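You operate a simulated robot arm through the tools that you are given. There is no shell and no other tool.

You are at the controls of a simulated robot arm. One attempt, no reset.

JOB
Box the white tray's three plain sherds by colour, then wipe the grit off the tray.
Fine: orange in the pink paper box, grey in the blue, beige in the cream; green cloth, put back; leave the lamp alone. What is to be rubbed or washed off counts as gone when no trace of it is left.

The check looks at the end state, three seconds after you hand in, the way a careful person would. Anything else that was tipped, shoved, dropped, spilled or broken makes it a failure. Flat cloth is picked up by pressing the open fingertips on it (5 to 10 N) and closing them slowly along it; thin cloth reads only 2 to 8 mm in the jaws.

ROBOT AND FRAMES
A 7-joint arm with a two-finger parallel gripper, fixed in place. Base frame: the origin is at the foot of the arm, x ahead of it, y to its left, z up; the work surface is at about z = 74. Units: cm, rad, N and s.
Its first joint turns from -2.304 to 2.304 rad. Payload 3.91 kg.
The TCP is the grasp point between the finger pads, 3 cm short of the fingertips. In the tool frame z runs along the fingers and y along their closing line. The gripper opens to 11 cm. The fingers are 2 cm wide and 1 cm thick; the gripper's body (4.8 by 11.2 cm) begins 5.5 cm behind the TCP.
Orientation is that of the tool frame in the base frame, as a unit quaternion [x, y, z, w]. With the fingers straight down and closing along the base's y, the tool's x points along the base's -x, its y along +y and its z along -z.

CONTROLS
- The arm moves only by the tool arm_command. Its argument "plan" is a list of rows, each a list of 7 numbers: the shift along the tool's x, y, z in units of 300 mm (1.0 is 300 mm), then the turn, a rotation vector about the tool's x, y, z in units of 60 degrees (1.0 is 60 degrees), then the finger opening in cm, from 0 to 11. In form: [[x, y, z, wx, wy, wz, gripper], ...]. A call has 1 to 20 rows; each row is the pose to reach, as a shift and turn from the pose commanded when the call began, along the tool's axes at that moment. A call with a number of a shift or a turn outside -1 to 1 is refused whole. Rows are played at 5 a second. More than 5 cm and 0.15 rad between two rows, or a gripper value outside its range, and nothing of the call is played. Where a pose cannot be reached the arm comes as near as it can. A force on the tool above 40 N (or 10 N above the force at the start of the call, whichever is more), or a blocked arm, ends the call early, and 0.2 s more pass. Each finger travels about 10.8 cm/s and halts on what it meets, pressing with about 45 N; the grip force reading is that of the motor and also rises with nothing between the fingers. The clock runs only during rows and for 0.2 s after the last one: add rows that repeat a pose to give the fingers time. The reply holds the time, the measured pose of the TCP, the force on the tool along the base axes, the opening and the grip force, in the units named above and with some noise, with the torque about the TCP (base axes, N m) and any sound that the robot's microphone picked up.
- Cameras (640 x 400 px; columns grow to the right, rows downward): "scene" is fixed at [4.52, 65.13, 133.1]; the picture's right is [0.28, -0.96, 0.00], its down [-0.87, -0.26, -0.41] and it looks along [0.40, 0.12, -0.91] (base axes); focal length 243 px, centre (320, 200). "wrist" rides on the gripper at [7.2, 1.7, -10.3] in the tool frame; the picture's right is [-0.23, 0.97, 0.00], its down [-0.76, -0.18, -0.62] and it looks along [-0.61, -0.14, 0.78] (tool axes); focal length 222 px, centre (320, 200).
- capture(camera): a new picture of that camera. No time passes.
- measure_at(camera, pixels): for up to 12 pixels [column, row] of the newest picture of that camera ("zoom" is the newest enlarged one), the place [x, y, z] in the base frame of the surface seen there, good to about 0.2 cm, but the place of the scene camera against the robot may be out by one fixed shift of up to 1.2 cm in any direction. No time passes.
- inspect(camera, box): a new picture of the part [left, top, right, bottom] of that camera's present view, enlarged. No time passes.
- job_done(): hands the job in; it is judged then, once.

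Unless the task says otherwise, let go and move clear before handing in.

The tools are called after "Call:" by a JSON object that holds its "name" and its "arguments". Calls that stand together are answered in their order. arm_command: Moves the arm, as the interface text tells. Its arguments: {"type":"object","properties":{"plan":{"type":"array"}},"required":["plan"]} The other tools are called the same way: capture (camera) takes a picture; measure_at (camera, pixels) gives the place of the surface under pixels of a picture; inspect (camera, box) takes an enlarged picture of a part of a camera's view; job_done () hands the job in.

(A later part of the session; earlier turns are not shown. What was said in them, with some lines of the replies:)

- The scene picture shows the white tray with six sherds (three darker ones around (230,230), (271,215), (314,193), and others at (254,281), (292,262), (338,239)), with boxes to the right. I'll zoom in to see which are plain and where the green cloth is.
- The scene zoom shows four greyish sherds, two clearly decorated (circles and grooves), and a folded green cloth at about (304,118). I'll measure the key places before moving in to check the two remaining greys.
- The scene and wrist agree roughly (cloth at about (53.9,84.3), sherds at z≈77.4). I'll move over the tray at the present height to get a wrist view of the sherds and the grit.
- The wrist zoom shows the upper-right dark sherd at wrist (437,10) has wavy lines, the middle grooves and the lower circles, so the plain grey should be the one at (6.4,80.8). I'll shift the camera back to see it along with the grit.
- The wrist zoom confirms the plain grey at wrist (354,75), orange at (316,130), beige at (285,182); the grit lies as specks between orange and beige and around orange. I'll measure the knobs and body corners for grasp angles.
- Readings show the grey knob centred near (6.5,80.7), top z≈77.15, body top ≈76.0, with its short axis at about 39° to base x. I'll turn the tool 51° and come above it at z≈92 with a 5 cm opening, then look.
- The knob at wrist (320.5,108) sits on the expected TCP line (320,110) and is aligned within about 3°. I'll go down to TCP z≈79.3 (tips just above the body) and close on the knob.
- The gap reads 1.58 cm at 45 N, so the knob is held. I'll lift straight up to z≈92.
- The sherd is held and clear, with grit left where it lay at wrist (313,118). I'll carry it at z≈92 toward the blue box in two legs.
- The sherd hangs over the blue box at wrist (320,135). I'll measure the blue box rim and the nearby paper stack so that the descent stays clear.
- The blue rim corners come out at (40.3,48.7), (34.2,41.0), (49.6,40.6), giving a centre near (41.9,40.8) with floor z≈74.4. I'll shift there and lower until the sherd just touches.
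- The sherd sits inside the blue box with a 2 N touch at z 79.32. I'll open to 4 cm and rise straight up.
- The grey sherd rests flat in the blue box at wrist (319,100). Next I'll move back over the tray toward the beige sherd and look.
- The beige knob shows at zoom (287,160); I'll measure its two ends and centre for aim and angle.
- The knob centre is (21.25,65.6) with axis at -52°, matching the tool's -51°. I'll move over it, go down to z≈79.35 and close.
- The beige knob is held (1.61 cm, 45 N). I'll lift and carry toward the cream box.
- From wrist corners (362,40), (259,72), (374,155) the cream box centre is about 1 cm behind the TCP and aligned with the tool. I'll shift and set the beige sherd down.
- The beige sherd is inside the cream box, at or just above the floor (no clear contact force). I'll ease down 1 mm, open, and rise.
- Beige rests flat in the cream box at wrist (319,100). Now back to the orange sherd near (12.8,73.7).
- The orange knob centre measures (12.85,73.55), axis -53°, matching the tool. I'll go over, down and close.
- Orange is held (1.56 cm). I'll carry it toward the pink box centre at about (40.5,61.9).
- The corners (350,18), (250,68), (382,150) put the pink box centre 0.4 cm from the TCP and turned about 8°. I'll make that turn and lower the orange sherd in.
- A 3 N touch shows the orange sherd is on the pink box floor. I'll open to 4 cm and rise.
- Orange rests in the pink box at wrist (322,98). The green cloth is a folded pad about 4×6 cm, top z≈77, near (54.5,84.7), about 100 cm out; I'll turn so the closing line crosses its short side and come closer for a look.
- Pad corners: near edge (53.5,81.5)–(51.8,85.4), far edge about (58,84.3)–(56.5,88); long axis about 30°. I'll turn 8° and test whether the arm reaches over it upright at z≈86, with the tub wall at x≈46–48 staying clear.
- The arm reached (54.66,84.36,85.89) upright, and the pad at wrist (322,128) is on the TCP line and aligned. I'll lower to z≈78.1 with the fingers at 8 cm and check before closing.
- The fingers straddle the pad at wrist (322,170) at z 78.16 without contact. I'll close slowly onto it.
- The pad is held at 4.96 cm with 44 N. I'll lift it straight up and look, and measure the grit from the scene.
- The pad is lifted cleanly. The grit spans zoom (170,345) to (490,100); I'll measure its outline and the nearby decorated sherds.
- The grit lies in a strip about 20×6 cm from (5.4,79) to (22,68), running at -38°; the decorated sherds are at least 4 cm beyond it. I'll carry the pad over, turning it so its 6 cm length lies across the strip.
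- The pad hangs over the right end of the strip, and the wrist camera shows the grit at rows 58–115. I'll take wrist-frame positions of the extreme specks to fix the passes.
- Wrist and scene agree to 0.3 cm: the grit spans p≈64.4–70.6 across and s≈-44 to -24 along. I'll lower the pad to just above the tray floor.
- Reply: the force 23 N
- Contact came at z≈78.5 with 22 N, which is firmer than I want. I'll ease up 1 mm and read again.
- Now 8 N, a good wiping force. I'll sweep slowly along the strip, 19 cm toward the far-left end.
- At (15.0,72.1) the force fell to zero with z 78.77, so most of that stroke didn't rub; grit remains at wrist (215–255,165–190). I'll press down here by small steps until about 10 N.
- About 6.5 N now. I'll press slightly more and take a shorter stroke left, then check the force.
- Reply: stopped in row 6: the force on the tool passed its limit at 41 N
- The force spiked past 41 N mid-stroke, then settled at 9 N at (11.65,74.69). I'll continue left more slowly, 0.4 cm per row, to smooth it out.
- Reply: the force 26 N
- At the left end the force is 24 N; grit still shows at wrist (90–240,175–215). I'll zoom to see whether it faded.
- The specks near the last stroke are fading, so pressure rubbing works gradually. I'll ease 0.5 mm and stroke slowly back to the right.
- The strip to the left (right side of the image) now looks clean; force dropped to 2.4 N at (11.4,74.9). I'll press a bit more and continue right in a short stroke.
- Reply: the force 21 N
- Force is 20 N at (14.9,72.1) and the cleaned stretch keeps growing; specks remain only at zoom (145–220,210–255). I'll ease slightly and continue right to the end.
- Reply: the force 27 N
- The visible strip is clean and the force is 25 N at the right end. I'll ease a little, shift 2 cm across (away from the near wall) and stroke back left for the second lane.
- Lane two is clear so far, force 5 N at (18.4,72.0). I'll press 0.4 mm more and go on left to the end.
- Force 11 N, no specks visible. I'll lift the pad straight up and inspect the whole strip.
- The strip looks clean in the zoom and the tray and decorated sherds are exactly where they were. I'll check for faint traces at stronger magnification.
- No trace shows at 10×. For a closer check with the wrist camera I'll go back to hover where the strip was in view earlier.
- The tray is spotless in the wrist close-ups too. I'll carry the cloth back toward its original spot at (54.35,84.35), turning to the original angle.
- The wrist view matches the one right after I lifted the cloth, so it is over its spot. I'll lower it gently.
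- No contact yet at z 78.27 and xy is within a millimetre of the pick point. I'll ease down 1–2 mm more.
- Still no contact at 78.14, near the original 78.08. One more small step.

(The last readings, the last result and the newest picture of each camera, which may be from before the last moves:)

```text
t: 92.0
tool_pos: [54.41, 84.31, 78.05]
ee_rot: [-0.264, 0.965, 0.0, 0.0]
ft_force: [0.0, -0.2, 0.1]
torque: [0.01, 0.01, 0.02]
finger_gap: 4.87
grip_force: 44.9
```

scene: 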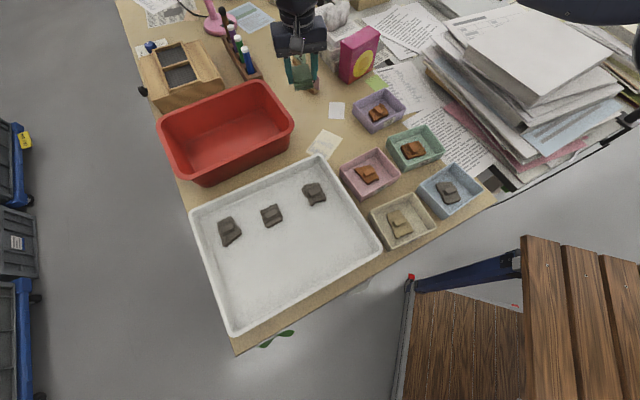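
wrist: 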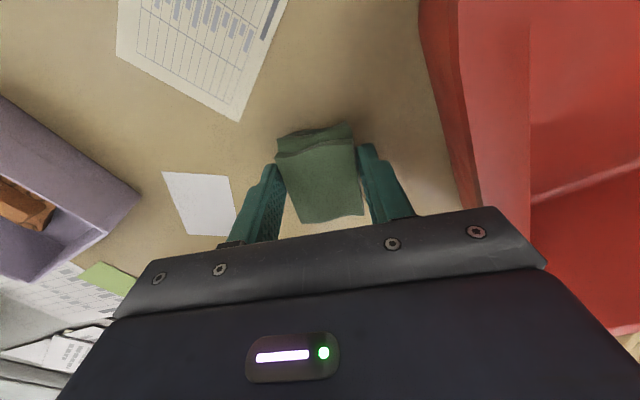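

z 78.05 and still free; the cloth may have been pushed up a little in the jaws while wiping. One more step, then release.

Call:
{"name": "arm_command", "arguments": {"plan": [[0, 0, 0.003, 0, 0, 0, 0], [0, 0, 0.005, 0, 0, 0, 0], [0, 0, 0.005, 0, 0, 0, 0]]}}

```text
t: 92.8
tool_pos: [54.45, 84.44, 78.03]
ee_rot: [-0.264, 0.965, 0.002, 0.001]
ft_force: [1.6, -3.1, 17.2]
torque: [-0.2, -0.09, -0.02]
finger_gap: 4.87
grip_force: 44.7
```

Contact now (17 N). I'll ease up 1 mm, open gently to 7.5 cm and rise.

Call:
{"name": "arm_command", "arguments": {"plan": [[0, 0, -0.003, 0, 0, 0, 0], [0, 0, -0.003, 0, 0, 0, 5.2], [0, 0, -0.003, 0, 0, 0, 6], [0, 0, -0.003, 0, 0, 0, 7.5], [0, 0, -0.003, 0, 0, 0, 7.5], [0, 0, -0.03, 0, 0, 0, 7.5], [0, 0, -0.1, 0, 0, 0, 7.5], [0, 0, -0.2, 0, 0, 0, 7.5], [0, 0, -0.32, 0, 0, 0, 7.5], [0, 0, -0.44, 0, 0, 0, 7.5], [0.08, 0, -0.48, 0, 0, 0, 7.5], [0.2, 0, -0.5, 0, 0, 0, 7.5], [0.33, 0, -0.5, 0, 0, 0, 7.5], [0.45, 0, -0.5, 0, 0, 0, 7.5], [0.5, 0, -0.5, 0, 0, 0, 7.5], [0.5, 0, -0.5, 0, 0, 0, 7.5]]}}

Call:
{"name": "capture", "arguments": {"camera": "wrist"}}

Call:
{"name": "capture", "arguments": {"camera": "scene"}}

Call:
{"name": "inspect", "arguments": {"camera": "scene", "box": [270, 80, 350, 150]}}

```text
t: 96.2
tool_pos: [41.22, 76.64, 92.79]
ee_rot: [-0.264, 0.964, 0.001, 0.0]
ft_force: [-0.7, -0.8, 0.4]
torque: [0.04, 0.02, 0.02]
finger_gap: 7.52
grip_force: 0.0
```

```text
taken
```

wrist: 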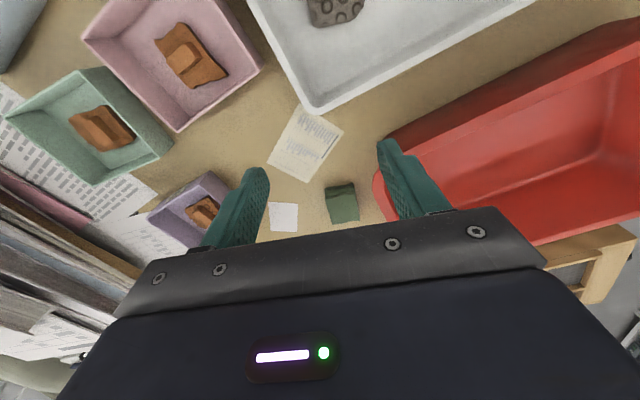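

```text
taken
```

scene: 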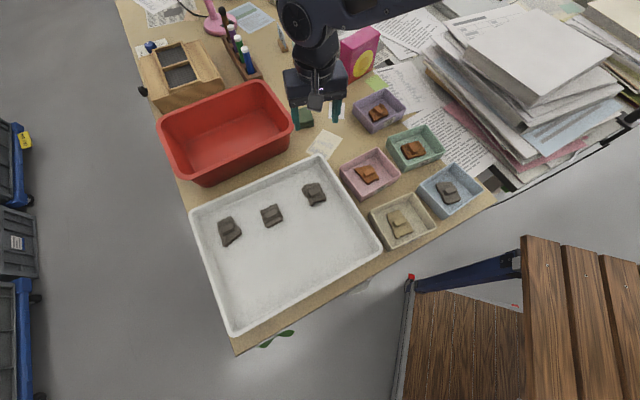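

```text
5.71 times, centred on (310, 115) of scene
```

zoom: 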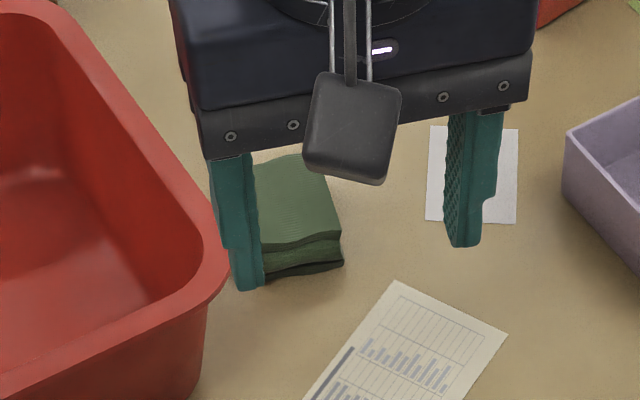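

The cloth is back exactly where it was (zoom corners (310,155), (344,265) match). I'll retreat to near the start pose for a final look.

Call:
{"name": "arm_command", "arguments": {"plan": [[0.05, -0.09, -0.05, 0, 0, 0, 8], [0.12, -0.2, -0.12, 0, 0, 0, 9], [0.19, -0.32, -0.2, 0, 0, 0, 10], [0.24, -0.4, -0.25, 0, 0, 0, 11], [0.24, -0.4, -0.25, 0, 0, 0, 11]]}}

Call:
{"name": "capture", "arguments": {"camera": "scene"}}

Call:
{"name": "inspect", "arguments": {"camera": "scene", "box": [270, 80, 350, 150]}}

Call:
{"name": "capture", "arguments": {"camera": "wrist"}}

Call:
{"name": "inspect", "arguments": {"camera": "scene", "box": [330, 130, 490, 250]}}

```text
t: 97.4
tool_pos: [41.24, 62.55, 100.43]
ee_rot: [-0.264, 0.965, 0.0, 0.001]
ft_force: [-0.1, 0.6, 0.1]
torque: [0.01, 0.05, 0.03]
finger_gap: 11.02
grip_force: 0.1
```

```text
taken
```

scene: 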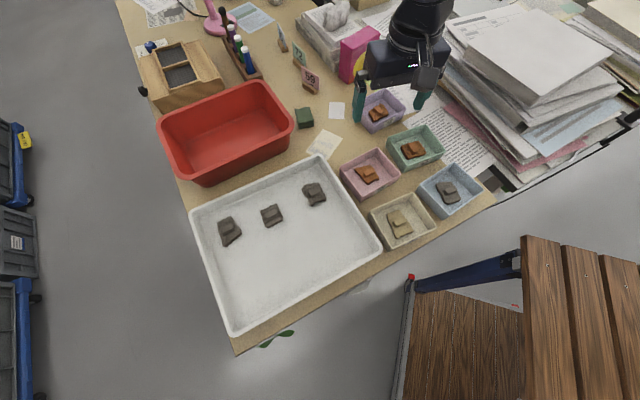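

```text
5.71 times, centred on (310, 115) of scene
```

zoom: 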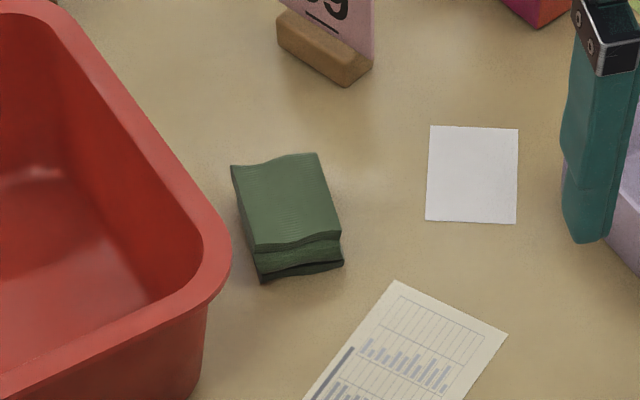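

```text
taken
```

wrist: 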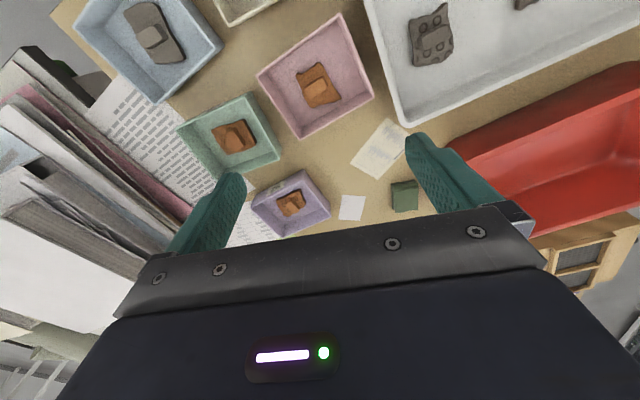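

```text
3.33 times, centred on (410, 190) of scene
```

zoom: 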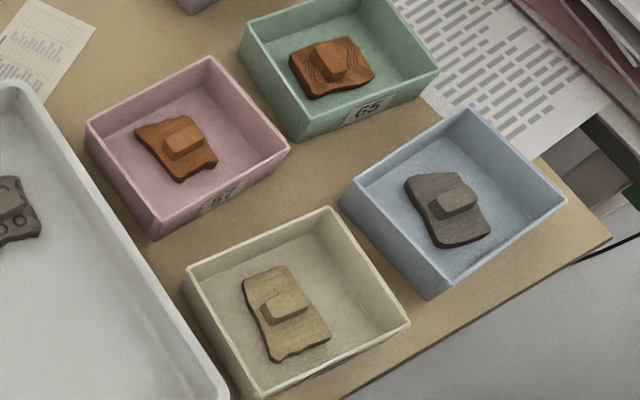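

The last pictures show orange in the pink box, grey in the blue and beige in the cream. The tray shows no grit, the three decorated sherds and the lamp are where they were, and the cloth is back in its place. The arm is clear, so I'm handing in.

Call:
{"name": "job_done", "arguments": {}}

```text
The job is handed in.
```

The job is handed in. The three plain sherds are boxed: orange in the pink box, grey in the blue and beige in the cream.

- **Tray:** The grit is wiped off. Scene pictures at 10 times magnification and closer wrist pictures showed no trace left. The tray and the three decorated sherds did not move.
- **Cloth:** The green cloth is back on its original spot, matching the earlier pictures to within a few millimetres.
- **Wiping force:** One stroke passed the 40 N limit (41 N) and stopped early. I slowed down after that, and nothing shifted.
- **Everything else:** The lamp was left alone, and no other object was touched. The arm is clear, with the gripper open.
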